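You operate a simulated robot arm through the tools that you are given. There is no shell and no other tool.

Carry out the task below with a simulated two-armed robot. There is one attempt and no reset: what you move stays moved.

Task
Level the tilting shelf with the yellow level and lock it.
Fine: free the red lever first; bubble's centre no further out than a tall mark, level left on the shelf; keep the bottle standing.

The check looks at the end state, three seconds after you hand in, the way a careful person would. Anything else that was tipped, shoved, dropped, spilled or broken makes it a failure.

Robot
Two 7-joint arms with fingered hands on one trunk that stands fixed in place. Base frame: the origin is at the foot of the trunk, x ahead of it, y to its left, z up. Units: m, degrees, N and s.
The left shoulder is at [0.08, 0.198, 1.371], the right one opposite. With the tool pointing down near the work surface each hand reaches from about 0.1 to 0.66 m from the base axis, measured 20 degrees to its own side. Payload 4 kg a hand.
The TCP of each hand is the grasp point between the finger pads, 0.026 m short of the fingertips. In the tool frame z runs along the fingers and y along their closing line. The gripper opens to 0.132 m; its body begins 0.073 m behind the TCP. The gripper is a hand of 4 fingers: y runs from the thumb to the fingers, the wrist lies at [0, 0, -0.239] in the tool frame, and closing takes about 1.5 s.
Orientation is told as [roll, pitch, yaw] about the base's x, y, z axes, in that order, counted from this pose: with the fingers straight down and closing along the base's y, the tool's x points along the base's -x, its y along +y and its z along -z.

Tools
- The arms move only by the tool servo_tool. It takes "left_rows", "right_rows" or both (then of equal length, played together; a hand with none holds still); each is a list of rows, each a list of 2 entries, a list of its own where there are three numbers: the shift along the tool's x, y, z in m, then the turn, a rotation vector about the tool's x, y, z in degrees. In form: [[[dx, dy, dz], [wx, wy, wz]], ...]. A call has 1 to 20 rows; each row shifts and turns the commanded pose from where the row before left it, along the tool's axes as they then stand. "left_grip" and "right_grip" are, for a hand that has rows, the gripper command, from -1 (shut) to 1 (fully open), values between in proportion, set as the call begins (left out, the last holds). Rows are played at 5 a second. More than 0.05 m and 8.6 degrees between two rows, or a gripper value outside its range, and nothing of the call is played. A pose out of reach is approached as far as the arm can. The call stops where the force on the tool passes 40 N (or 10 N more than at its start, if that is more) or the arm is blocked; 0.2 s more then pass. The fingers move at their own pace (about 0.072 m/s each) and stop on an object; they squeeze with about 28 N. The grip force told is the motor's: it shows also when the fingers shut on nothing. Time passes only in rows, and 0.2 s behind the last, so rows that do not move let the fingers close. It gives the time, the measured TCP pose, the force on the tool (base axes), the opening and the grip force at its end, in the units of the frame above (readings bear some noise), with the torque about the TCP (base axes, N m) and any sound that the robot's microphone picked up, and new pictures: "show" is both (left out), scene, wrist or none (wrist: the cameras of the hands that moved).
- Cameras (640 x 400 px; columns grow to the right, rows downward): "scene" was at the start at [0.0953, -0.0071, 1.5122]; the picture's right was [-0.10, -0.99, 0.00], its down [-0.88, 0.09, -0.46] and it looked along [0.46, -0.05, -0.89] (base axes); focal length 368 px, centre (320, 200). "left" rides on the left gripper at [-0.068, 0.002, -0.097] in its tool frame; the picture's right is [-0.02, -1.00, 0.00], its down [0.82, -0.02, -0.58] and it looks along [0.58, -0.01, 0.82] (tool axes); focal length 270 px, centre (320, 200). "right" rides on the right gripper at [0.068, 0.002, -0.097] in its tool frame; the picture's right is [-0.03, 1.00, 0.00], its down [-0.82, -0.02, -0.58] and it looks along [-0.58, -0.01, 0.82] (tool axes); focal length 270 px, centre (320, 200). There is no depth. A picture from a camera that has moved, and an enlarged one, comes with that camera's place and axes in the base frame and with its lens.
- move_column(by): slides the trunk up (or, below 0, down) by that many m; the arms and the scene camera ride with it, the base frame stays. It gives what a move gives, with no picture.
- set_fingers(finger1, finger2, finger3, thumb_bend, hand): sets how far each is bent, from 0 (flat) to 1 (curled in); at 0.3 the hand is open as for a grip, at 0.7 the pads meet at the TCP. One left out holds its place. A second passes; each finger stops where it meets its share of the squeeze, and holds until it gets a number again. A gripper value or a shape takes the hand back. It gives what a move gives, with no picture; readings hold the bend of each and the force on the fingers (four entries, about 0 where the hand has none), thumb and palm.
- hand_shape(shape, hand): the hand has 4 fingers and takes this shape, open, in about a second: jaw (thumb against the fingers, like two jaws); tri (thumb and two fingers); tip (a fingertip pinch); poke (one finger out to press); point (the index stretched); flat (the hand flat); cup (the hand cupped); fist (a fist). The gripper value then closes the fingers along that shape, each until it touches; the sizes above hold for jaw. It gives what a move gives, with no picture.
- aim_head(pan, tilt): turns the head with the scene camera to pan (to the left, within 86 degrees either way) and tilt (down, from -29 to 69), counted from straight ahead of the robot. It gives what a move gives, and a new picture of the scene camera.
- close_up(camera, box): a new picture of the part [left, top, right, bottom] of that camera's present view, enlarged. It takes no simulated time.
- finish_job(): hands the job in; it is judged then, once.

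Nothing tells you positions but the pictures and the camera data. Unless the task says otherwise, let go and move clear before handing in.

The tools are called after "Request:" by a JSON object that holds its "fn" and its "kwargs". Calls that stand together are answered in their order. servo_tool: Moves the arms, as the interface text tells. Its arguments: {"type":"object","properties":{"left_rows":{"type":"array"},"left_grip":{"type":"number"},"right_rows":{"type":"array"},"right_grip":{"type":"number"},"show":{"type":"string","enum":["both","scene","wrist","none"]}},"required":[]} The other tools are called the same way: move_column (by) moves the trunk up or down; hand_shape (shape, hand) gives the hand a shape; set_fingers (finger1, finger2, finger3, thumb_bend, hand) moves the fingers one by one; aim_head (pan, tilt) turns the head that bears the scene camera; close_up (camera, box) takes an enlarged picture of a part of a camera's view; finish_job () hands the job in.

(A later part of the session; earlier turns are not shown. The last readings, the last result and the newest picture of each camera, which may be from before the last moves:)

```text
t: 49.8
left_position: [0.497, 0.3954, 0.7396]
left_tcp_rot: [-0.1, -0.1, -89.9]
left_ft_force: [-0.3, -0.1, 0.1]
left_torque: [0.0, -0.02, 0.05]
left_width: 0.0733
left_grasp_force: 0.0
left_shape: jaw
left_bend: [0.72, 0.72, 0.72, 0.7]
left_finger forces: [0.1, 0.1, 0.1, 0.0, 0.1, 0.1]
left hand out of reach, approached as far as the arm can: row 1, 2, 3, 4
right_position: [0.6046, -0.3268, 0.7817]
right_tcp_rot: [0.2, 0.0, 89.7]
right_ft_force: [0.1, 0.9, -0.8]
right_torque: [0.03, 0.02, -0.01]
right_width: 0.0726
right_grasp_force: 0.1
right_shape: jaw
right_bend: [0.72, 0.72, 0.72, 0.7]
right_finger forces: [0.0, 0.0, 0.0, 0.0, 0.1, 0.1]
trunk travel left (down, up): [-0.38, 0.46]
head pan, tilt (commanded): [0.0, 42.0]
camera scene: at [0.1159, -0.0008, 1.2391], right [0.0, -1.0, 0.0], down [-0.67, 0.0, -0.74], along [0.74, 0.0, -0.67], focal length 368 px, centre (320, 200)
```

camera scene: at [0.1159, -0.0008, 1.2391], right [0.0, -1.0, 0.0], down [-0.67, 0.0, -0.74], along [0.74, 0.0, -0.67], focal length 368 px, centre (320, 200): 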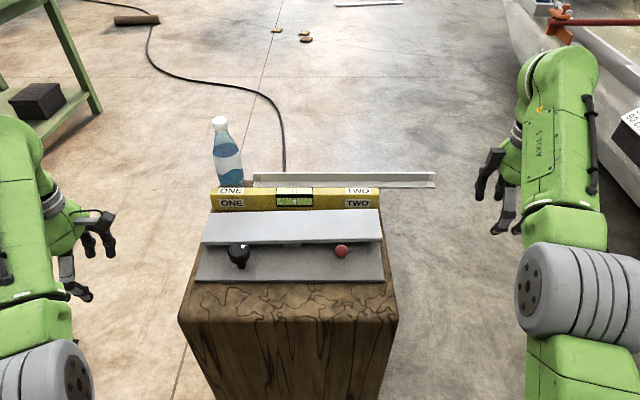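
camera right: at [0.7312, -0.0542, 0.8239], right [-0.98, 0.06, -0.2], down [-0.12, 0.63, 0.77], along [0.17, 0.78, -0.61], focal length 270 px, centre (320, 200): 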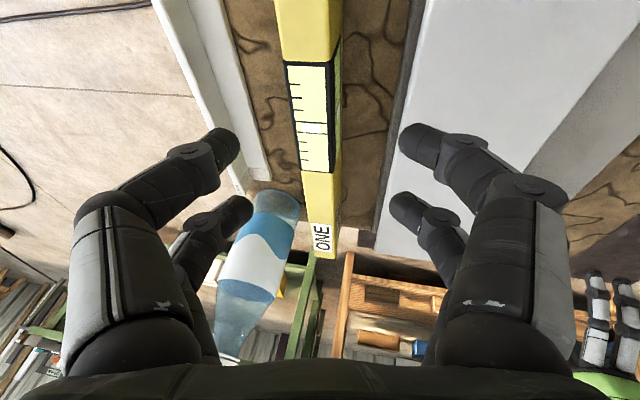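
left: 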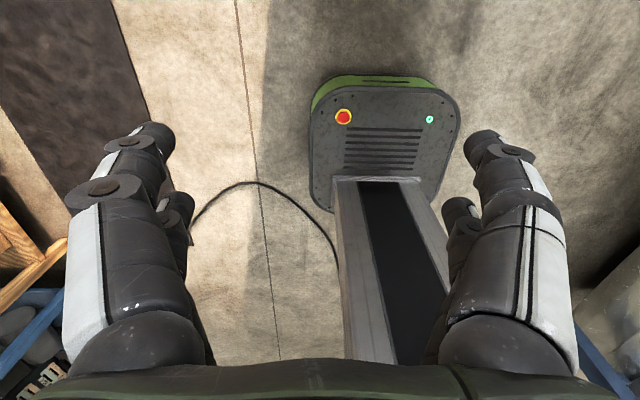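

Request:
{"fn": "servo_tool", "kwargs": {"left_rows": [[[0, 0, 0], [-6.67, -5, 0]], [[0, 0, 0], [-6.67, -5, 0]], [[0, 0, 0], [-6.67, -5, 0]], [[-0.0368, 0.027, 0.0027], [0, 0, 0]], [[-0.0368, 0.027, 0.0027], [0, 0, 0]], [[-0.0368, 0.027, 0.0027], [0, 0, 0]], [[-0.0368, 0.027, 0.0027], [0, 0, 0]], [[-0.0368, 0.027, 0.0027], [0, 0, 0]]], "show": "both"}}

```text
t: 51.6
left_position: [0.6206, 0.2179, 0.8202]
left_tcp_rot: [20.4, -14.8, -92.4]
left_ft_force: [-0.3, -0.2, 0.1]
left_torque: [-0.02, -0.02, -0.01]
left_width: 0.0731
left_grasp_force: 0.1
left_shape: jaw
left_bend: [0.72, 0.72, 0.72, 0.7]
left_finger forces: [0.1, 0.0, 0.0, 0.1, 0.1, 0.0]
right_position: [0.6075, -0.3287, 0.7816]
right_tcp_rot: [0.2, 0.0, 89.9]
right_ft_force: [0.2, 0.0, -0.1]
right_torque: [0.01, 0.0, 0.03]
right_width: 0.0723
right_grasp_force: 0.1
right_shape: jaw
right_bend: [0.72, 0.72, 0.72, 0.7]
right_finger forces: [0.0, 0.1, 0.0, 0.1, 0.0, 0.0]
trunk travel left (down, up): [-0.38, 0.46]
head pan, tilt (commanded): [0.0, 42.0]
camera scene: at [0.1164, -0.0016, 1.239], right [0.0, -1.0, 0.0], down [-0.67, 0.0, -0.74], along [0.74, 0.0, -0.67], focal length 368 px, centre (320, 200)
camera left: at [0.5878, 0.175, 0.925], right [-0.94, -0.07, -0.33], down [-0.18, 0.93, 0.31], along [0.28, 0.35, -0.89], focal length 270 px, centre (320, 200)
```

scene: 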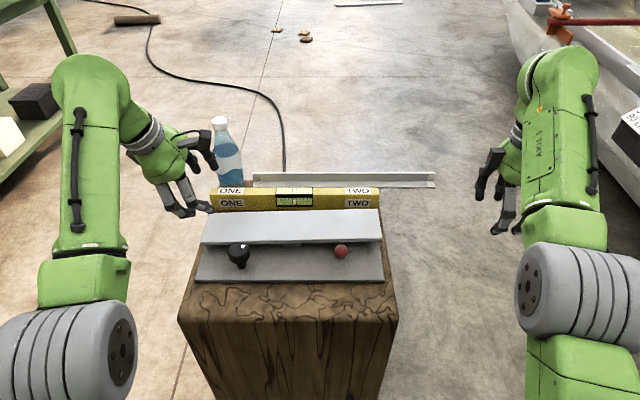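
left: 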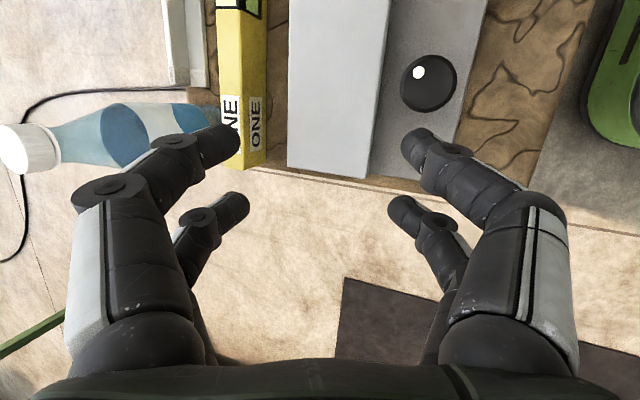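

Request:
{"fn": "servo_tool", "kwargs": {"left_rows": [[[-0.0358, 0.0077, 0.0129], [0, 0, 0]], [[-0.0358, 0.0077, 0.0129], [0, 0, 0]], [[-0.0358, 0.0077, 0.0129], [0, 0, 0]], [[-0.0358, 0.0077, 0.0129], [0, 0, 0]]], "show": "none"}}

Request:
{"fn": "move_column", "kwargs": {"by": -0.06}}

Request:
{"fn": "close_up", "kwargs": {"camera": "left", "box": [0, 0, 640, 400]}}

```text
t: 52.6
left_position: [0.6652, 0.0664, 0.8187]
left_tcp_rot: [20.2, -14.7, -92.4]
left_ft_force: [-0.2, 0.6, -1.1]
left_torque: [0.04, 0.01, 0.01]
left_width: 0.0732
left_grasp_force: 0.0
left_shape: jaw
left_bend: [0.72, 0.72, 0.72, 0.7]
left_finger forces: [0.0, 0.0, 0.0, 0.0, 0.1, 0.1]
right_position: [0.6061, -0.3281, 0.7809]
right_tcp_rot: [0.2, 0.0, 89.7]
right_ft_force: [-0.3, 0.5, 1.5]
right_torque: [-0.02, 0.02, -0.03]
right_width: 0.0724
right_grasp_force: 0.1
right_shape: jaw
right_bend: [0.72, 0.72, 0.72, 0.7]
right_finger forces: [0.0, 0.0, 0.0, 0.1, 0.0, 0.0]
trunk travel left (down, up): [-0.38, 0.46]
head pan, tilt (commanded): [0.0, 42.0]
```

```text
t: 53.6
left_position: [0.6637, 0.0658, 0.7591]
left_tcp_rot: [20.3, -14.9, -92.3]
left_ft_force: [0.0, -0.6, 0.1]
left_torque: [-0.04, -0.03, 0.0]
left_width: 0.0731
left_grasp_force: 0.1
left_shape: jaw
left_bend: [0.72, 0.72, 0.72, 0.7]
left_finger forces: [0.0, 0.0, 0.0, 0.0, 0.0, 0.0]
right_position: [0.6058, -0.3294, 0.7226]
right_tcp_rot: [0.0, 0.0, 89.9]
right_ft_force: [-0.3, -0.2, 0.0]
right_torque: [-0.01, -0.02, 0.04]
right_width: 0.0725
right_grasp_force: 0.3
right_shape: jaw
right_bend: [0.72, 0.72, 0.72, 0.7]
right_finger forces: [0.1, 0.1, 0.1, 0.0, 0.0, 0.0]
trunk travel left (down, up): [-0.32, 0.52]
head pan, tilt (commanded): [0.0, 42.0]
```

```text
1.00 times, centred on (320, 200) of left (not enlarged: the box is as wide or as high as the picture)
camera zoom: at [0.6299, 0.0241, 0.8655], right [-0.94, -0.07, -0.33], down [-0.18, 0.93, 0.31], along [0.29, 0.35, -0.89], focal length 270 px, centre (320, 200)
```

zoom: 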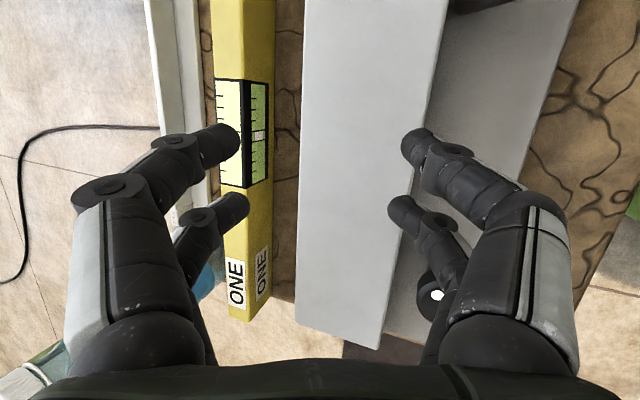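

Request:
{"fn": "servo_tool", "kwargs": {"left_rows": [[[0.0078, 0.0261, 0.0121], [0, 0, 0]], [[0.0078, 0.0261, 0.0121], [0, 0, 0]], [[0.0078, 0.0261, 0.0121], [0, 0, 0]], [[0, 0, 0], [0, 0, 0]]], "left_grip": -0.1, "show": "both"}}

```text
t: 54.6
left_position: [0.7503, 0.0842, 0.7501]
left_tcp_rot: [20.4, -14.8, -92.4]
left_ft_force: [0.1, 0.7, 0.0]
left_torque: [0.0, 0.0, 0.02]
left_width: 0.0596
left_grasp_force: 0.1
left_shape: jaw
left_bend: [0.73, 0.73, 0.73, 0.7]
left_finger forces: [0.0, 0.1, 0.1, 0.0, 0.0, 0.0]
right_position: [0.606, -0.329, 0.7211]
right_tcp_rot: [0.0, 0.0, 89.8]
right_ft_force: [1.3, 0.0, 0.6]
right_torque: [0.0, 0.0, -0.01]
right_width: 0.0726
right_grasp_force: 0.0
right_shape: jaw
right_bend: [0.72, 0.72, 0.72, 0.7]
right_finger forces: [0.0, 0.1, 0.0, 0.0, 0.0, 0.0]
trunk travel left (down, up): [-0.32, 0.52]
head pan, tilt (commanded): [0.0, 42.0]
camera scene: at [0.1155, -0.0009, 1.1792], right [0.0, -1.0, 0.0], down [-0.67, 0.0, -0.74], along [0.74, 0.0, -0.67], focal length 368 px, centre (320, 200)
camera left: at [0.7163, 0.0424, 0.8555], right [-0.94, -0.07, -0.33], down [-0.18, 0.93, 0.31], along [0.29, 0.35, -0.89], focal length 270 px, centre (320, 200)
```

scene: 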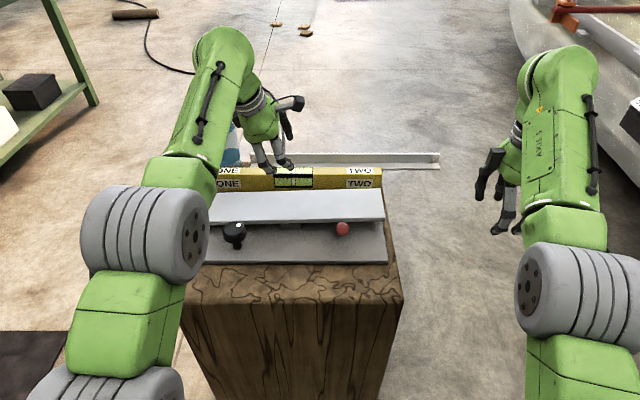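
left: 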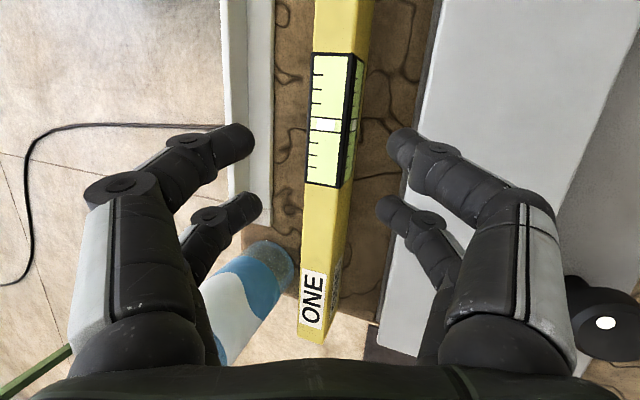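

Request:
{"fn": "servo_tool", "kwargs": {"left_rows": [[[0, 0, 0.03], [0, 0, 0]], [[0, 0, 0.03], [0, 0, 0]], [[0, 0, 0], [0, 0, 0]]], "show": "both"}}

```text
t: 55.4
left_position: [0.7687, 0.068, 0.6932]
left_tcp_rot: [20.4, -14.9, -92.4]
left_ft_force: [0.4, 0.6, 1.1]
left_torque: [0.03, -0.04, -0.01]
left_width: 0.0598
left_grasp_force: 0.0
left_shape: jaw
left_bend: [0.73, 0.73, 0.73, 0.7]
left_finger forces: [0.0, 0.0, 0.1, 0.1, 0.0, 0.0]
right_position: [0.6039, -0.3274, 0.7225]
right_tcp_rot: [0.2, 0.0, 89.9]
right_ft_force: [0.5, 0.3, -0.1]
right_torque: [0.02, 0.0, 0.01]
right_width: 0.0724
right_grasp_force: 0.2
right_shape: jaw
right_bend: [0.72, 0.72, 0.72, 0.7]
right_finger forces: [0.0, 0.0, 0.1, 0.0, 0.1, 0.1]
trunk travel left (down, up): [-0.32, 0.52]
head pan, tilt (commanded): [0.0, 42.0]
camera scene: at [0.1157, -0.0008, 1.1792], right [0.0, -1.0, 0.0], down [-0.67, 0.0, -0.74], along [0.74, 0.0, -0.67], focal length 368 px, centre (320, 200)
camera left: at [0.7356, 0.0252, 0.7981], right [-0.94, -0.07, -0.33], down [-0.18, 0.93, 0.31], along [0.29, 0.35, -0.89], focal length 270 px, centre (320, 200)
```

scene: 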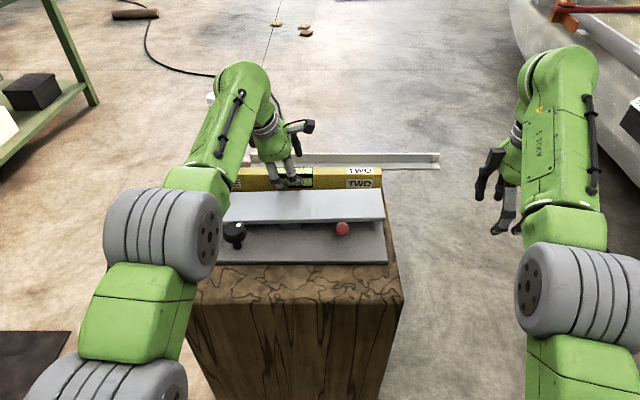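
left: 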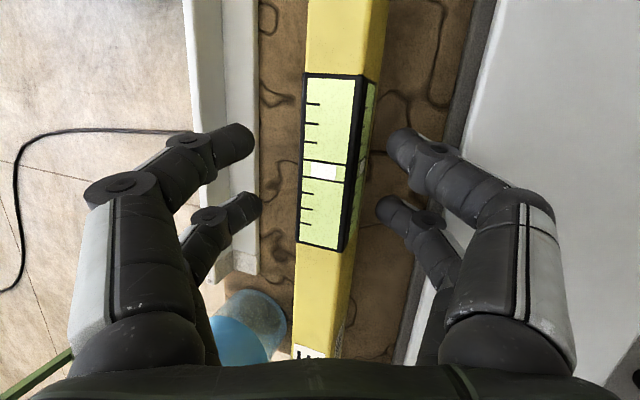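

Request:
{"fn": "servo_tool", "kwargs": {"left_rows": [[[0, 0, 0.015], [0, 0, 0]], [[0, 0, 0.014], [0, 0, 0]], [[0, 0, 0], [0, 0, 0]]], "show": "both"}}

```text
t: 56.2
left_position: [0.7813, 0.0614, 0.6695]
left_tcp_rot: [20.6, -14.9, -92.6]
left_ft_force: [4.5, 1.9, 8.9]
left_torque: [0.21, 0.61, -0.2]
left_width: 0.0588
left_grasp_force: 0.0
left_shape: jaw
left_bend: [0.73, 0.73, 0.73, 0.7]
left_finger forces: [0.0, 0.0, 10.4, 0.0, 0.1, 0.0]
right_position: [0.6035, -0.3273, 0.7224]
right_tcp_rot: [0.1, 0.0, 89.8]
right_ft_force: [-0.6, -0.4, 0.9]
right_torque: [0.03, -0.02, 0.01]
right_width: 0.0725
right_grasp_force: 0.0
right_shape: jaw
right_bend: [0.72, 0.72, 0.72, 0.7]
right_finger forces: [0.1, 0.1, 0.0, 0.0, 0.0, 0.1]
trunk travel left (down, up): [-0.32, 0.52]
head pan, tilt (commanded): [0.0, 42.0]
camera scene: at [0.1152, -0.0008, 1.1793], right [0.0, -1.0, 0.0], down [-0.67, 0.0, -0.74], along [0.74, 0.0, -0.67], focal length 368 px, centre (320, 200)
camera left: at [0.7461, 0.0185, 0.7746], right [-0.94, -0.07, -0.33], down [-0.18, 0.93, 0.31], along [0.29, 0.35, -0.89], focal length 270 px, centre (320, 200)
```

scene: 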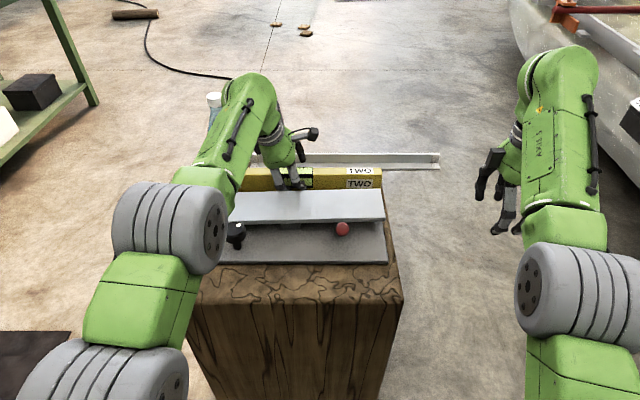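
left: 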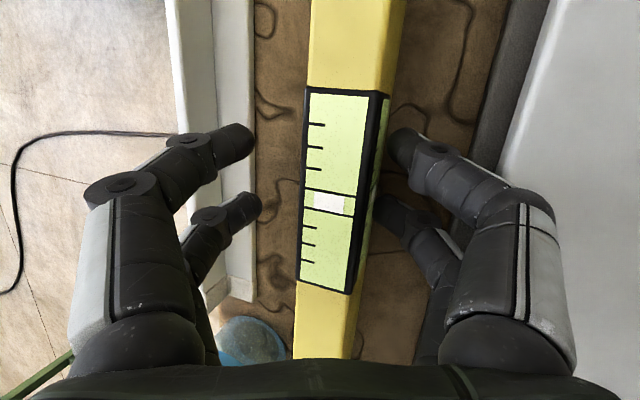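

Finger 3's knuckle seems to be brushing the shelf's back edge, so I'll back off 4 mm and close on the level.

Request:
{"fn": "servo_tool", "kwargs": {"left_rows": [[[0, 0, -0.004], [0, 0, 0]], [[0, 0, 0], [0, 0, 0]], [[0, 0, 0], [0, 0, 0]], [[0, 0, 0], [0, 0, 0]], [[0, 0, 0], [0, 0, 0]]], "left_grip": -0.7, "show": "both"}}

```text
t: 57.4
left_position: [0.7779, 0.0631, 0.6684]
left_tcp_rot: [20.3, -14.8, -92.5]
left_ft_force: [0.1, 0.2, -0.4]
left_torque: [-0.01, -0.02, -0.06]
left_width: 0.029
left_grasp_force: 27.8
left_shape: jaw
left_bend: [0.72, 0.72, 0.74, 0.7]
left_finger forces: [23.7, 24.4, 23.7, 0.0, 24.8, 0.0]
right_position: [0.6063, -0.3289, 0.7231]
right_tcp_rot: [0.2, 0.0, 89.8]
right_ft_force: [-0.9, -0.1, 0.2]
right_torque: [0.01, 0.01, 0.01]
right_width: 0.0723
right_grasp_force: 0.1
right_shape: jaw
right_bend: [0.72, 0.72, 0.72, 0.7]
right_finger forces: [0.1, 0.0, 0.0, 0.0, 0.0, 0.0]
trunk travel left (down, up): [-0.32, 0.52]
head pan, tilt (commanded): [0.0, 42.0]
camera scene: at [0.1166, -0.0008, 1.179], right [0.0, -1.0, 0.0], down [-0.67, 0.0, -0.74], along [0.74, 0.0, -0.67], focal length 368 px, centre (320, 200)
camera left: at [0.7446, 0.0201, 0.7752], right [-0.94, -0.07, -0.33], down [-0.18, 0.93, 0.31], along [0.28, 0.35, -0.89], focal length 270 px, centre (320, 200)
```

scene: 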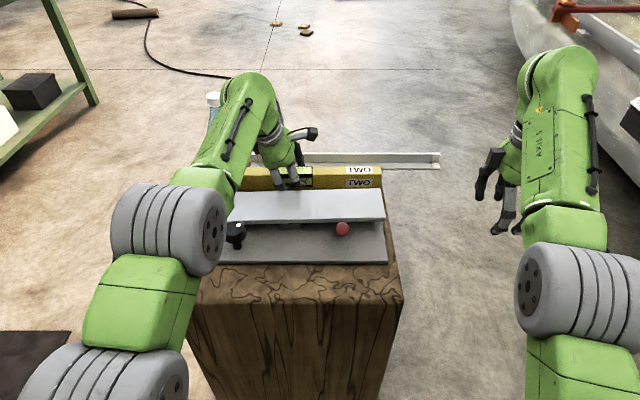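
left: 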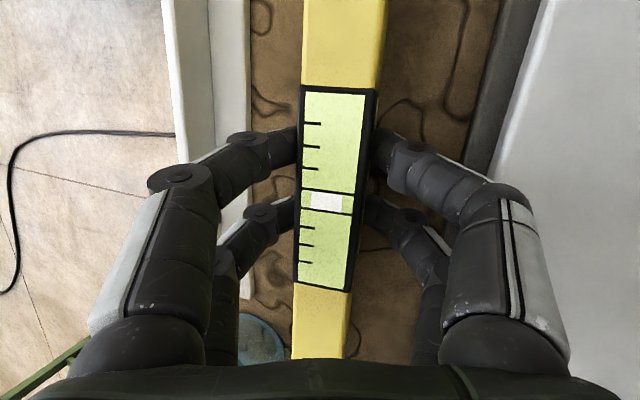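

Request:
{"fn": "servo_tool", "kwargs": {"left_rows": [[[-0.0051, 0.0068, -0.0181], [0, 0, 0]], [[0, 0, 0], [0, 0, 0]]], "show": "both"}}

```text
t: 58.0
left_position: [0.7788, 0.063, 0.6898]
left_tcp_rot: [20.3, -14.8, -92.5]
left_ft_force: [-0.5, 0.0, -4.6]
left_torque: [0.04, -0.02, -0.02]
left_width: 0.0285
left_grasp_force: 27.7
left_shape: jaw
left_bend: [0.72, 0.72, 0.74, 0.7]
left_finger forces: [24.0, 24.6, 24.3, 0.0, 24.7, 0.0]
right_position: [0.6069, -0.3296, 0.7215]
right_tcp_rot: [0.3, -0.1, 89.7]
right_ft_force: [-0.3, -0.3, -0.7]
right_torque: [0.01, 0.0, 0.03]
right_width: 0.0725
right_grasp_force: 0.0
right_shape: jaw
right_bend: [0.72, 0.72, 0.72, 0.7]
right_finger forces: [0.0, 0.1, 0.0, 0.0, 0.0, 0.0]
trunk travel left (down, up): [-0.32, 0.52]
head pan, tilt (commanded): [0.0, 42.0]
camera scene: at [0.1172, -0.0007, 1.1789], right [0.0, -1.0, 0.0], down [-0.67, 0.0, -0.74], along [0.74, 0.0, -0.67], focal length 368 px, centre (320, 200)
camera left: at [0.7456, 0.0203, 0.7943], right [-0.94, -0.07, -0.33], down [-0.18, 0.93, 0.31], along [0.28, 0.35, -0.89], focal length 270 px, centre (320, 200)
```

scene: 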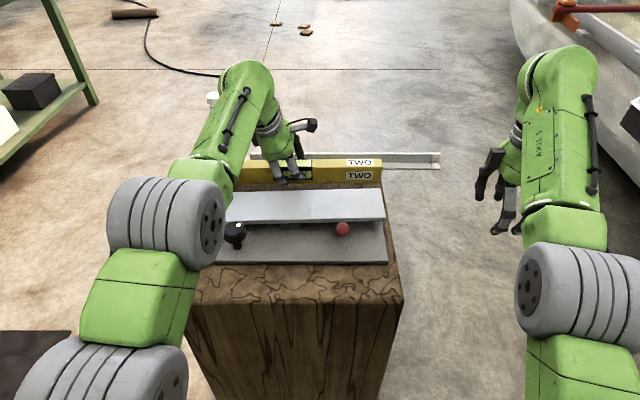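
left: 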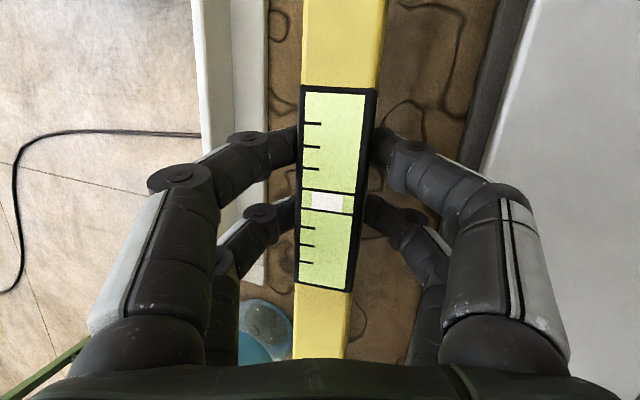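

Request:
{"fn": "move_column", "kwargs": {"by": 0.08}}

Request:
{"fn": "close_up", "kwargs": {"camera": "scene", "box": [0, 0, 640, 400]}}

```text
t: 59.2
left_position: [0.7787, 0.0634, 0.7689]
left_tcp_rot: [20.2, -14.7, -92.3]
left_ft_force: [0.3, 0.3, -5.1]
left_torque: [0.0, -0.02, -0.02]
left_width: 0.0289
left_grasp_force: 27.9
left_shape: jaw
left_bend: [0.72, 0.72, 0.74, 0.7]
left_finger forces: [24.0, 24.6, 24.4, 0.0, 24.7, 0.0]
right_position: [0.6064, -0.3284, 0.801]
right_tcp_rot: [0.1, 0.0, 89.8]
right_ft_force: [1.8, -0.5, 0.2]
right_torque: [0.01, 0.0, -0.01]
right_width: 0.0728
right_grasp_force: 0.0
right_shape: jaw
right_bend: [0.72, 0.72, 0.72, 0.7]
right_finger forces: [0.1, 0.0, 0.1, 0.0, 0.1, 0.1]
trunk travel left (down, up): [-0.4, 0.44]
head pan, tilt (commanded): [0.0, 42.0]
```

```text
1.00 times, centred on (320, 200) of scene (not enlarged: the box is as wide or as high as the picture)
camera zoom: at [0.1172, -0.0009, 1.2589], right [0.0, -1.0, 0.0], down [-0.67, 0.0, -0.74], along [0.74, 0.0, -0.67], focal length 368 px, centre (320, 200)
```

zoom: 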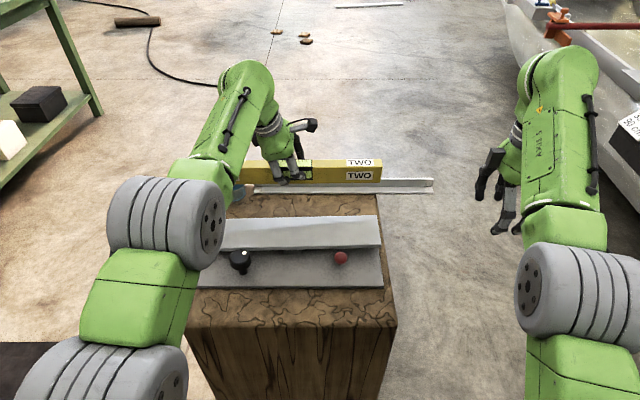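

Request:
{"fn": "servo_tool", "kwargs": {"left_rows": [[[-0.0013, -0.0277, -0.01], [0, 0, 0]], [[-0.0013, -0.0277, -0.01], [0, 0, 0]], [[-0.0013, -0.0277, -0.01], [0, 0, 0]], [[-0.0013, -0.0277, -0.01], [0, 0, 0]], [[0, 0, 0], [0, 0, 0]]], "show": "both"}}

Request:
{"fn": "close_up", "kwargs": {"camera": "scene", "box": [190, 150, 400, 290]}}

```text
t: 60.4
left_position: [0.6598, 0.0626, 0.7702]
left_tcp_rot: [20.3, -14.8, -92.4]
left_ft_force: [-0.3, 0.3, -4.1]
left_torque: [0.0, 0.0, -0.02]
left_width: 0.0289
left_grasp_force: 28.1
left_shape: jaw
left_bend: [0.72, 0.72, 0.74, 0.7]
left_finger forces: [24.1, 24.5, 24.3, 0.1, 24.8, 0.1]
right_position: [0.605, -0.3281, 0.8015]
right_tcp_rot: [0.3, 0.0, 89.8]
right_ft_force: [-0.6, -0.2, -0.7]
right_torque: [0.01, 0.02, 0.05]
right_width: 0.0726
right_grasp_force: 0.1
right_shape: jaw
right_bend: [0.72, 0.72, 0.72, 0.7]
right_finger forces: [0.1, 0.0, 0.0, 0.1, 0.0, 0.0]
trunk travel left (down, up): [-0.4, 0.44]
head pan, tilt (commanded): [0.0, 42.0]
camera scene: at [0.1175, -0.001, 1.2589], right [0.0, -1.0, 0.0], down [-0.67, 0.0, -0.74], along [0.74, 0.0, -0.67], focal length 368 px, centre (320, 200)
camera left: at [0.6267, 0.0198, 0.8745], right [-0.94, -0.07, -0.33], down [-0.18, 0.93, 0.31], along [0.28, 0.35, -0.89], focal length 270 px, centre (320, 200)
```

scene: 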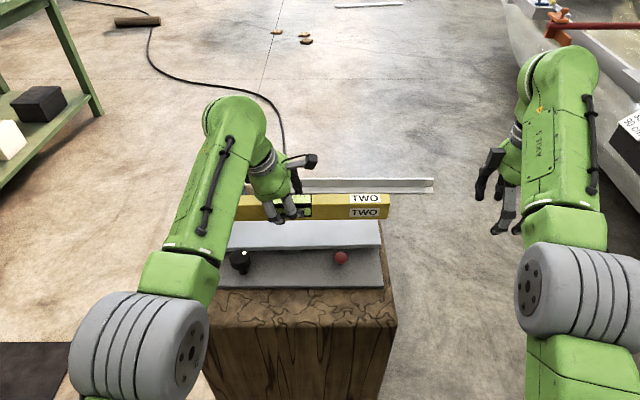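
left: 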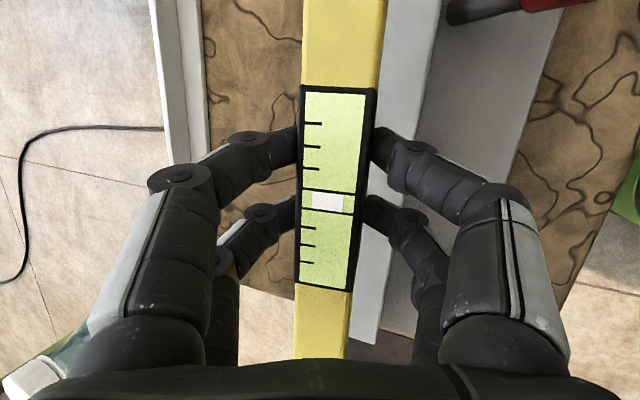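

```text
2.86 times, centred on (295, 220) of scene
camera zoom: at [0.1175, -0.001, 1.2589], right [0.0, -1.0, 0.0], down [-0.67, 0.0, -0.74], along [0.74, 0.0, -0.67], focal length 1053 px, centre (391, 143)
```

zoom: 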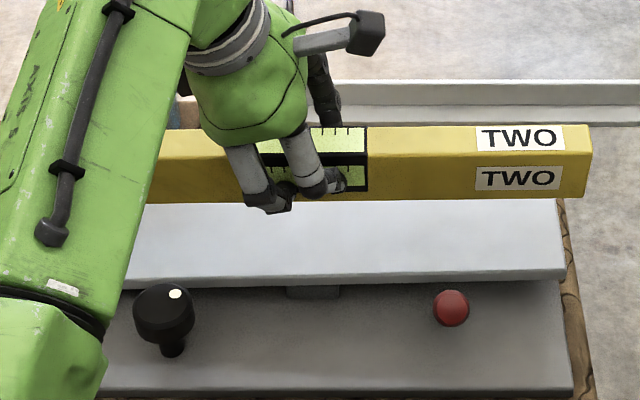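

Request:
{"fn": "servo_tool", "kwargs": {"left_rows": [[[0.0025, -0.0034, 0.0091], [0, 0, 0]], [[0.0025, -0.0034, 0.0091], [0, 0, 0]], [[0, 0, 0], [0, 0, 0]]], "show": "none"}}

Request:
{"fn": "close_up", "kwargs": {"camera": "scene", "box": [190, 150, 400, 290]}}

```text
t: 61.2
left_position: [0.6602, 0.0623, 0.75]
left_tcp_rot: [20.2, -14.8, -92.4]
left_ft_force: [-0.5, 0.1, -3.4]
left_torque: [0.02, 0.0, -0.03]
left_width: 0.0286
left_grasp_force: 27.7
left_shape: jaw
left_bend: [0.72, 0.72, 0.74, 0.7]
left_finger forces: [23.9, 24.6, 24.3, 0.0, 24.9, 0.0]
right_position: [0.6042, -0.3288, 0.8015]
right_tcp_rot: [0.1, 0.0, 89.8]
right_ft_force: [0.0, -1.2, 0.0]
right_torque: [0.03, 0.02, -0.01]
right_width: 0.0723
right_grasp_force: 0.2
right_shape: jaw
right_bend: [0.72, 0.72, 0.72, 0.7]
right_finger forces: [0.0, 0.0, 0.0, 0.1, 0.0, 0.1]
trunk travel left (down, up): [-0.4, 0.44]
head pan, tilt (commanded): [0.0, 42.0]
```

```text
2.86 times, centred on (295, 220) of scene
camera zoom: at [0.1165, -0.0008, 1.2591], right [0.0, -1.0, 0.0], down [-0.67, 0.0, -0.74], along [0.74, 0.0, -0.67], focal length 1053 px, centre (391, 143)
```

zoom: 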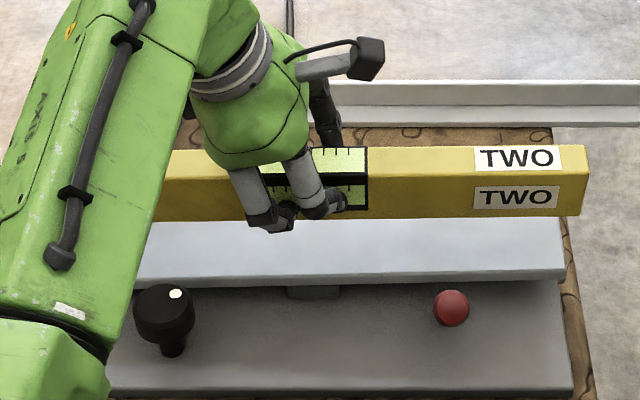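

Request:
{"fn": "servo_tool", "kwargs": {"left_rows": [[[0.0013, -0.0017, 0.0045], [0, 0, 0]], [[0, 0, 0], [0, 0, 0]]], "show": "none"}}

Request:
{"fn": "servo_tool", "kwargs": {"left_rows": [[[0.0013, -0.0017, 0.0045], [0, 0, 0]], [[0, 0, 0], [0, 0, 0]]], "show": "none"}}

```text
t: 61.8
left_position: [0.6605, 0.063, 0.7442]
left_tcp_rot: [20.4, -14.7, -92.4]
left_ft_force: [-0.2, 0.2, -5.4]
left_torque: [0.02, 0.02, 0.01]
left_width: 0.029
left_grasp_force: 27.7
left_shape: jaw
left_bend: [0.72, 0.72, 0.74, 0.7]
left_finger forces: [24.0, 24.6, 24.3, 0.0, 24.8, 0.0]
right_position: [0.6054, -0.3284, 0.8013]
right_tcp_rot: [0.2, 0.0, 89.8]
right_ft_force: [-0.2, 0.4, 0.1]
right_torque: [-0.03, -0.01, 0.01]
right_width: 0.0726
right_grasp_force: 0.0
right_shape: jaw
right_bend: [0.72, 0.72, 0.72, 0.7]
right_finger forces: [0.0, 0.0, 0.0, 0.0, 0.1, 0.0]
trunk travel left (down, up): [-0.4, 0.44]
head pan, tilt (commanded): [0.0, 42.0]
```

```text
t: 62.4
left_position: [0.6615, 0.062, 0.739]
left_tcp_rot: [20.3, -14.9, -92.4]
left_ft_force: [0.2, -0.1, -4.7]
left_torque: [0.02, -0.03, 0.0]
left_width: 0.029
left_grasp_force: 28.6
left_shape: jaw
left_bend: [0.72, 0.72, 0.74, 0.7]
left_finger forces: [24.0, 24.6, 24.2, 0.1, 24.8, 0.0]
right_position: [0.6062, -0.3277, 0.8018]
right_tcp_rot: [0.3, 0.0, 89.8]
right_ft_force: [0.4, -0.2, 0.1]
right_torque: [0.01, 0.0, 0.0]
right_width: 0.0725
right_grasp_force: 0.1
right_shape: jaw
right_bend: [0.72, 0.72, 0.72, 0.7]
right_finger forces: [0.0, 0.1, 0.0, 0.0, 0.1, 0.1]
trunk travel left (down, up): [-0.4, 0.44]
head pan, tilt (commanded): [0.0, 42.0]
```

Request:
{"fn": "servo_tool", "kwargs": {"left_rows": [[[0.001, -0.0014, 0.0036], [0, 0, 0]], [[0, 0, 0], [0, 0, 0]]], "show": "none"}}

Request:
{"fn": "close_up", "kwargs": {"camera": "scene", "box": [260, 170, 400, 260]}}

```text
t: 63.0
left_position: [0.6596, 0.0615, 0.7348]
left_tcp_rot: [20.3, -14.8, -92.4]
left_ft_force: [-0.3, 0.1, -4.5]
left_torque: [0.03, -0.05, 0.0]
left_width: 0.0287
left_grasp_force: 28.4
left_shape: jaw
left_bend: [0.72, 0.72, 0.74, 0.7]
left_finger forces: [24.0, 24.6, 24.3, 0.0, 24.9, 0.0]
right_position: [0.6048, -0.3279, 0.8014]
right_tcp_rot: [0.2, 0.0, 89.9]
right_ft_force: [0.7, 0.3, 0.0]
right_torque: [-0.01, -0.03, 0.0]
right_width: 0.0727
right_grasp_force: 0.0
right_shape: jaw
right_bend: [0.72, 0.72, 0.72, 0.7]
right_finger forces: [0.1, 0.0, 0.0, 0.0, 0.1, 0.0]
trunk travel left (down, up): [-0.4, 0.44]
head pan, tilt (commanded): [0.0, 42.0]
```

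```text
4.44 times, centred on (330, 215) of scene
camera zoom: at [0.1166, -0.0008, 1.259], right [0.0, -1.0, 0.0], down [-0.67, 0.0, -0.74], along [0.74, 0.0, -0.67], focal length 1638 px, centre (276, 133)
```

zoom: 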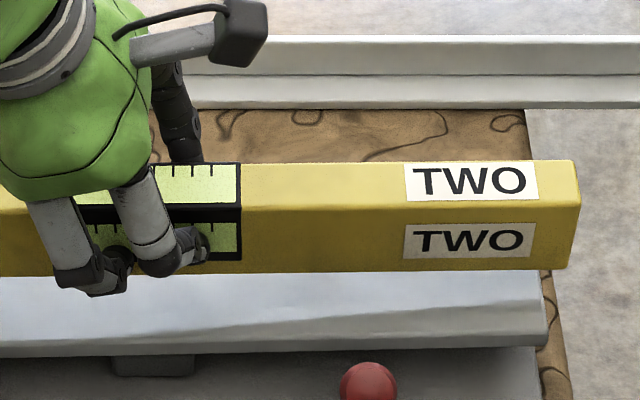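

Request:
{"fn": "servo_tool", "kwargs": {"left_rows": [[[0.001, -0.0014, 0.0036], [0, 0, 0]], [[0, 0, 0], [0, 0, 0]]], "show": "none"}}

Request:
{"fn": "servo_tool", "kwargs": {"left_rows": [[[0.001, -0.0014, 0.0036], [0, 0, 0]], [[0, 0, 0], [0, 0, 0]]], "show": "none"}}

Request:
{"fn": "close_up", "kwargs": {"camera": "scene", "box": [260, 170, 400, 260]}}

```text
t: 63.6
left_position: [0.6603, 0.0621, 0.7309]
left_tcp_rot: [20.3, -14.7, -92.4]
left_ft_force: [0.4, 0.1, -4.8]
left_torque: [0.0, -0.01, 0.02]
left_width: 0.029
left_grasp_force: 28.1
left_shape: jaw
left_bend: [0.72, 0.72, 0.74, 0.7]
left_finger forces: [24.0, 24.7, 24.4, 0.1, 24.8, 0.1]
right_position: [0.6058, -0.3287, 0.8016]
right_tcp_rot: [0.2, 0.1, 89.7]
right_ft_force: [0.3, 0.3, 0.3]
right_torque: [-0.02, -0.03, 0.01]
right_width: 0.0723
right_grasp_force: 0.0
right_shape: jaw
right_bend: [0.72, 0.72, 0.72, 0.7]
right_finger forces: [0.0, 0.1, 0.1, 0.1, 0.0, 0.0]
trunk travel left (down, up): [-0.4, 0.44]
head pan, tilt (commanded): [0.0, 42.0]
```

```text
t: 64.2
left_position: [0.6596, 0.0621, 0.728]
left_tcp_rot: [20.4, -14.9, -92.5]
left_ft_force: [0.0, -0.2, -4.6]
left_torque: [0.01, -0.03, 0.0]
left_width: 0.0287
left_grasp_force: 27.6
left_shape: jaw
left_bend: [0.72, 0.72, 0.74, 0.7]
left_finger forces: [24.1, 24.6, 24.3, 0.1, 24.7, 0.0]
right_position: [0.6067, -0.3277, 0.8009]
right_tcp_rot: [0.2, 0.0, 89.7]
right_ft_force: [0.4, 0.0, -0.2]
right_torque: [0.04, 0.01, 0.0]
right_width: 0.0723
right_grasp_force: 0.0
right_shape: jaw
right_bend: [0.72, 0.72, 0.72, 0.7]
right_finger forces: [0.0, 0.1, 0.0, 0.0, 0.0, 0.1]
trunk travel left (down, up): [-0.4, 0.44]
head pan, tilt (commanded): [0.0, 42.0]
```

```text
4.44 times, centred on (330, 215) of scene
camera zoom: at [0.1166, -0.0008, 1.259], right [0.0, -1.0, 0.0], down [-0.67, 0.0, -0.74], along [0.74, 0.0, -0.67], focal length 1638 px, centre (276, 133)
```

zoom: 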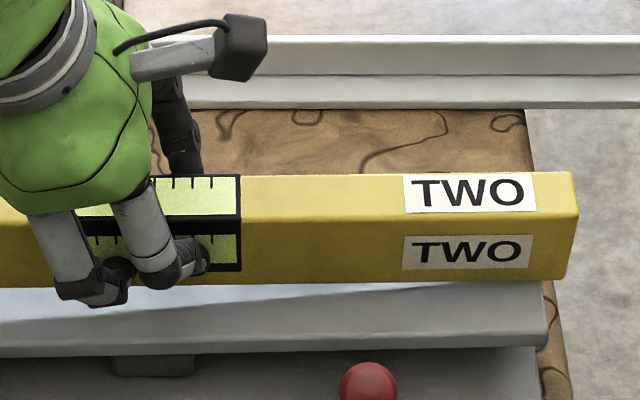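

Request:
{"fn": "servo_tool", "kwargs": {"left_rows": [[[0.0008, -0.001, 0.0027], [0, 0, 0]], [[0, 0, 0], [0, 0, 0]]], "show": "none"}}

Request:
{"fn": "servo_tool", "kwargs": {"left_rows": [[[0.0008, -0.001, 0.0027], [0, 0, 0]], [[0, 0, 0], [0, 0, 0]]], "show": "none"}}

Request:
{"fn": "close_up", "kwargs": {"camera": "scene", "box": [260, 170, 400, 260]}}

```text
t: 64.8
left_position: [0.659, 0.0627, 0.7245]
left_tcp_rot: [20.3, -14.8, -92.4]
left_ft_force: [0.3, -0.4, -4.7]
left_torque: [0.03, -0.05, 0.01]
left_width: 0.029
left_grasp_force: 28.2
left_shape: jaw
left_bend: [0.72, 0.72, 0.74, 0.7]
left_finger forces: [24.1, 24.6, 24.3, 0.1, 24.8, 0.0]
right_position: [0.6065, -0.3289, 0.8003]
right_tcp_rot: [0.2, 0.0, 89.8]
right_ft_force: [-0.5, 0.8, -0.6]
right_torque: [0.0, -0.03, 0.0]
right_width: 0.0723
right_grasp_force: 0.1
right_shape: jaw
right_bend: [0.72, 0.72, 0.72, 0.7]
right_finger forces: [0.0, 0.1, 0.0, 0.1, 0.0, 0.0]
trunk travel left (down, up): [-0.4, 0.44]
head pan, tilt (commanded): [0.0, 42.0]
```

```text
t: 65.4
left_position: [0.6586, 0.0612, 0.7223]
left_tcp_rot: [20.4, -14.7, -92.5]
left_ft_force: [0.5, 0.4, -4.1]
left_torque: [-0.02, -0.02, 0.01]
left_width: 0.0291
left_grasp_force: 28.0
left_shape: jaw
left_bend: [0.72, 0.72, 0.74, 0.7]
left_finger forces: [24.1, 24.5, 24.3, 0.1, 24.9, 0.0]
right_position: [0.606, -0.3284, 0.8016]
right_tcp_rot: [0.3, 0.0, 89.8]
right_ft_force: [-0.7, 0.9, -0.1]
right_torque: [0.04, -0.02, 0.01]
right_width: 0.0723
right_grasp_force: 0.1
right_shape: jaw
right_bend: [0.72, 0.72, 0.72, 0.7]
right_finger forces: [0.0, 0.0, 0.1, 0.0, 0.1, 0.0]
trunk travel left (down, up): [-0.4, 0.44]
head pan, tilt (commanded): [0.0, 42.0]
```

```text
4.44 times, centred on (330, 215) of scene
camera zoom: at [0.1166, -0.0008, 1.259], right [0.0, -1.0, 0.0], down [-0.67, 0.0, -0.74], along [0.74, 0.0, -0.67], focal length 1638 px, centre (276, 133)
```

zoom: 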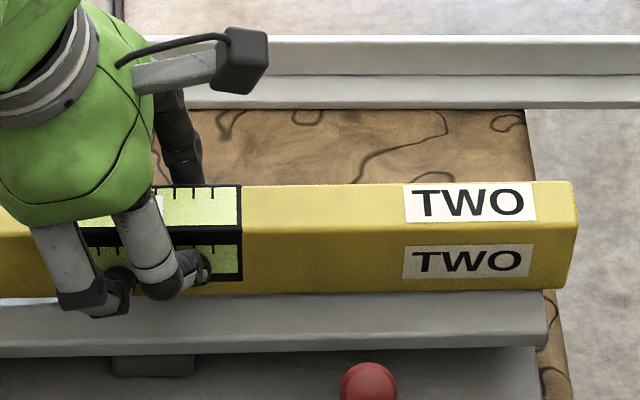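

Request:
{"fn": "servo_tool", "kwargs": {"left_rows": [[[0.0008, -0.001, 0.0027], [0, 0, 0]], [[0, 0, 0], [0, 0, 0]]], "show": "none"}}

Request:
{"fn": "servo_tool", "kwargs": {"left_rows": [[[0.0008, -0.001, 0.0027], [0, 0, 0]], [[0, 0, 0], [0, 0, 0]]], "show": "none"}}

Request:
{"fn": "close_up", "kwargs": {"camera": "scene", "box": [260, 170, 400, 260]}}

```text
t: 66.0
left_position: [0.6597, 0.0623, 0.7187]
left_tcp_rot: [20.4, -14.8, -92.4]
left_ft_force: [0.6, -0.7, -3.5]
left_torque: [-0.16, 0.0, 0.03]
left_width: 0.029
left_grasp_force: 27.7
left_shape: jaw
left_bend: [0.72, 0.72, 0.74, 0.7]
left_finger forces: [24.9, 24.3, 24.1, 0.0, 25.3, 0.1]
right_position: [0.6054, -0.3274, 0.8011]
right_tcp_rot: [0.2, 0.0, 89.7]
right_ft_force: [-0.6, 0.9, -0.7]
right_torque: [0.02, -0.01, 0.0]
right_width: 0.0724
right_grasp_force: 0.1
right_shape: jaw
right_bend: [0.72, 0.72, 0.72, 0.7]
right_finger forces: [0.0, 0.1, 0.0, 0.0, 0.1, 0.1]
trunk travel left (down, up): [-0.4, 0.44]
head pan, tilt (commanded): [0.0, 42.0]
```

```text
t: 66.6
left_position: [0.6598, 0.063, 0.7169]
left_tcp_rot: [20.2, -14.8, -92.4]
left_ft_force: [-0.6, -0.4, -3.0]
left_torque: [-0.3, 0.01, -0.01]
left_width: 0.0289
left_grasp_force: 27.9
left_shape: jaw
left_bend: [0.73, 0.72, 0.73, 0.7]
left_finger forces: [25.4, 24.2, 23.4, 0.1, 26.7, 0.0]
right_position: [0.606, -0.329, 0.8012]
right_tcp_rot: [0.2, 0.0, 89.8]
right_ft_force: [-0.2, 0.2, 0.3]
right_torque: [0.02, -0.06, 0.02]
right_width: 0.0725
right_grasp_force: 0.1
right_shape: jaw
right_bend: [0.72, 0.72, 0.72, 0.7]
right_finger forces: [0.1, 0.1, 0.1, 0.1, 0.0, 0.1]
trunk travel left (down, up): [-0.4, 0.44]
head pan, tilt (commanded): [0.0, 42.0]
```

```text
4.44 times, centred on (330, 215) of scene
camera zoom: at [0.1164, -0.0008, 1.2591], right [0.0, -1.0, 0.0], down [-0.67, 0.0, -0.74], along [0.74, 0.0, -0.67], focal length 1638 px, centre (276, 133)
```

zoom: 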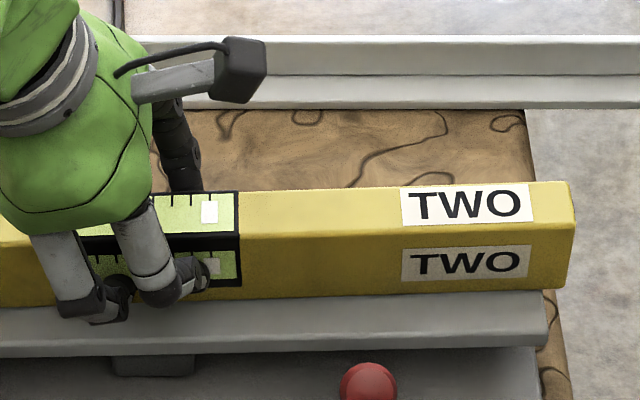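

Request:
{"fn": "servo_tool", "kwargs": {"left_rows": [[[0.0008, -0.001, 0.0027], [0, 0, 0]], [[0, 0, 0], [0, 0, 0]]], "show": "none"}}

Request:
{"fn": "close_up", "kwargs": {"camera": "scene", "box": [190, 170, 400, 290]}}

```text
t: 67.2
left_position: [0.6593, 0.0634, 0.7143]
left_tcp_rot: [20.3, -14.9, -92.5]
left_ft_force: [0.8, 0.0, 1.5]
left_torque: [-0.22, 0.02, 0.0]
left_width: 0.0289
left_grasp_force: 28.0
left_shape: jaw
left_bend: [0.73, 0.72, 0.74, 0.7]
left_finger forces: [26.5, 24.4, 23.4, 0.0, 27.0, 0.0]
right_position: [0.6062, -0.3281, 0.8011]
right_tcp_rot: [0.2, 0.1, 89.9]
right_ft_force: [-0.2, 0.3, 0.5]
right_torque: [0.02, 0.01, 0.01]
right_width: 0.0723
right_grasp_force: 0.1
right_shape: jaw
right_bend: [0.72, 0.72, 0.72, 0.7]
right_finger forces: [0.1, 0.1, 0.0, 0.0, 0.0, 0.1]
trunk travel left (down, up): [-0.4, 0.44]
head pan, tilt (commanded): [0.0, 42.0]
```

```text
3.05 times, centred on (295, 230) of scene
camera zoom: at [0.1158, -0.0007, 1.2592], right [0.0, -1.0, 0.0], down [-0.67, 0.0, -0.74], along [0.74, 0.0, -0.67], focal length 1123 px, centre (396, 109)
```

zoom: 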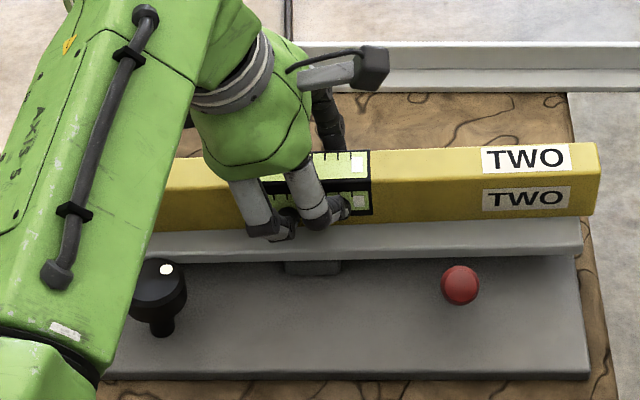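

The level now rests fully on the shelf (slightly positive force), with the bubble to the right. I'll open a little and lift straight up.

Request:
{"fn": "servo_tool", "kwargs": {"left_rows": [[[0, 0, 0], [0, 0, 0]], [[0, 0, 0], [0, 0, 0]], [[0, 0, 0], [0, 0, 0]]], "left_grip": -0.15, "show": "both"}}

```text
t: 68.0
left_position: [0.6603, 0.0636, 0.7143]
left_tcp_rot: [20.3, -14.8, -92.4]
left_ft_force: [-0.5, 0.0, 0.1]
left_torque: [0.01, -0.03, 0.02]
left_width: 0.0556
left_grasp_force: 0.0
left_shape: jaw
left_bend: [0.73, 0.73, 0.73, 0.7]
left_finger forces: [0.0, 0.0, 0.1, 0.0, 0.0, 0.1]
right_position: [0.6059, -0.328, 0.8016]
right_tcp_rot: [0.2, 0.0, 89.8]
right_ft_force: [-0.2, -0.2, -0.5]
right_torque: [0.0, -0.02, 0.02]
right_width: 0.0723
right_grasp_force: 0.0
right_shape: jaw
right_bend: [0.72, 0.72, 0.72, 0.7]
right_finger forces: [0.0, 0.1, 0.0, 0.0, 0.0, 0.0]
trunk travel left (down, up): [-0.4, 0.44]
head pan, tilt (commanded): [0.0, 42.0]
camera scene: at [0.116, -0.0009, 1.2591], right [0.0, -1.0, 0.0], down [-0.67, 0.0, -0.74], along [0.74, 0.0, -0.67], focal length 368 px, centre (320, 200)
camera left: at [0.6254, 0.0199, 0.8193], right [-0.94, -0.07, -0.33], down [-0.18, 0.93, 0.31], along [0.29, 0.35, -0.89], focal length 270 px, centre (320, 200)
```

scene: 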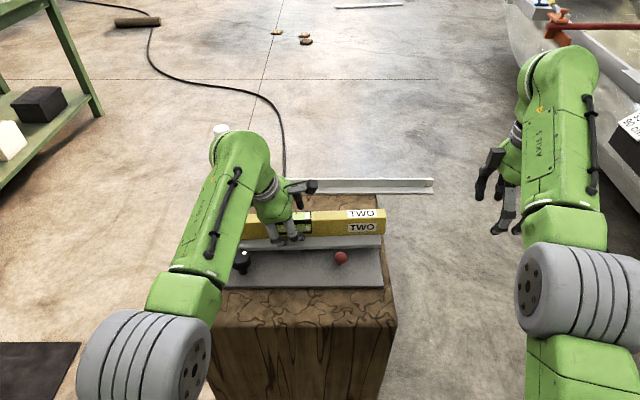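
left: 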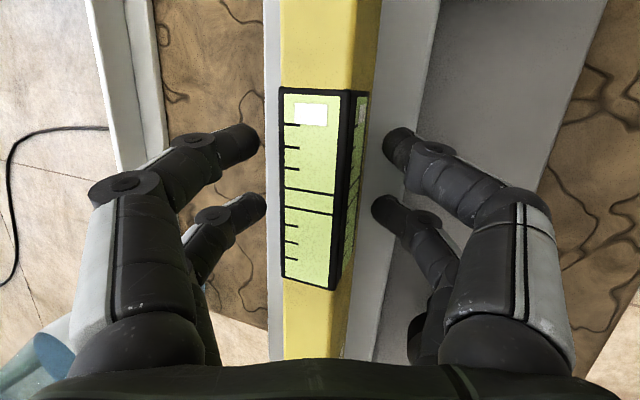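

Request:
{"fn": "servo_tool", "kwargs": {"left_rows": [[[-0.0025, 0.0034, -0.0091], [0, 0, 0]], [[-0.0025, 0.0034, -0.0091], [0, 0, 0]], [[-0.0051, 0.0068, -0.0181], [0, 0, 0]], [[-0.0051, 0.0068, -0.0181], [0, 0, 0]], [[-0.0051, 0.0068, -0.0181], [0, 0, 0]], [[-0.0051, 0.0068, -0.0181], [0, 0, 0]]], "show": "both"}}

Request:
{"fn": "close_up", "kwargs": {"camera": "left", "box": [200, 60, 440, 300]}}

```text
t: 69.4
left_position: [0.6584, 0.0649, 0.813]
left_tcp_rot: [20.4, -14.7, -92.5]
left_ft_force: [-0.5, 0.0, 0.2]
left_torque: [-0.01, 0.0, 0.01]
left_width: 0.0556
left_grasp_force: 0.1
left_shape: jaw
left_bend: [0.73, 0.73, 0.73, 0.7]
left_finger forces: [0.0, 0.0, 0.0, 0.0, 0.0, 0.1]
right_position: [0.6053, -0.3273, 0.8008]
right_tcp_rot: [0.2, 0.0, 89.8]
right_ft_force: [0.2, -0.5, 0.0]
right_torque: [0.01, 0.02, -0.01]
right_width: 0.0721
right_grasp_force: 0.0
right_shape: jaw
right_bend: [0.72, 0.72, 0.72, 0.7]
right_finger forces: [0.0, 0.1, 0.0, 0.1, 0.0, 0.0]
trunk travel left (down, up): [-0.4, 0.44]
head pan, tilt (commanded): [0.0, 42.0]
camera scene: at [0.1157, -0.001, 1.2591], right [0.0, -1.0, 0.0], down [-0.67, 0.0, -0.74], along [0.74, 0.0, -0.67], focal length 368 px, centre (320, 200)
camera left: at [0.6245, 0.0214, 0.9177], right [-0.94, -0.07, -0.33], down [-0.18, 0.93, 0.31], along [0.29, 0.35, -0.89], focal length 270 px, centre (320, 200)
```

scene: 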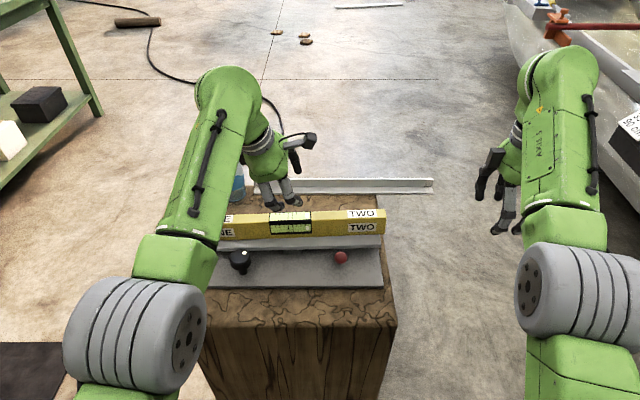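
left: 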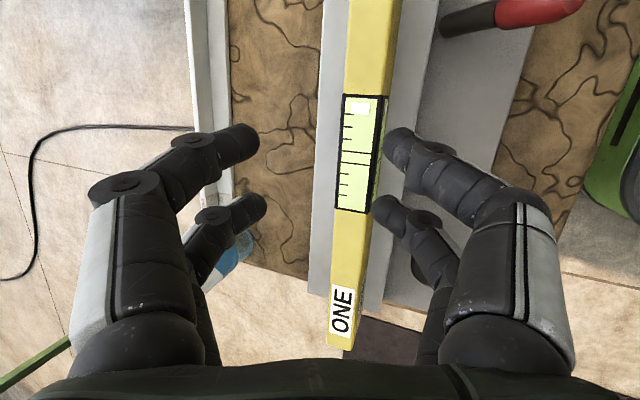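

```text
1.67 times, centred on (320, 180) of left
camera zoom: at [0.6245, 0.0214, 0.9177], right [-0.94, -0.07, -0.33], down [-0.18, 0.93, 0.31], along [0.29, 0.35, -0.89], focal length 450 px, centre (320, 233)
```

zoom: 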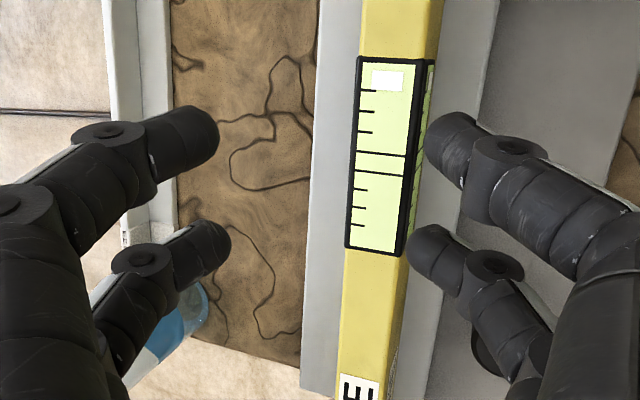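

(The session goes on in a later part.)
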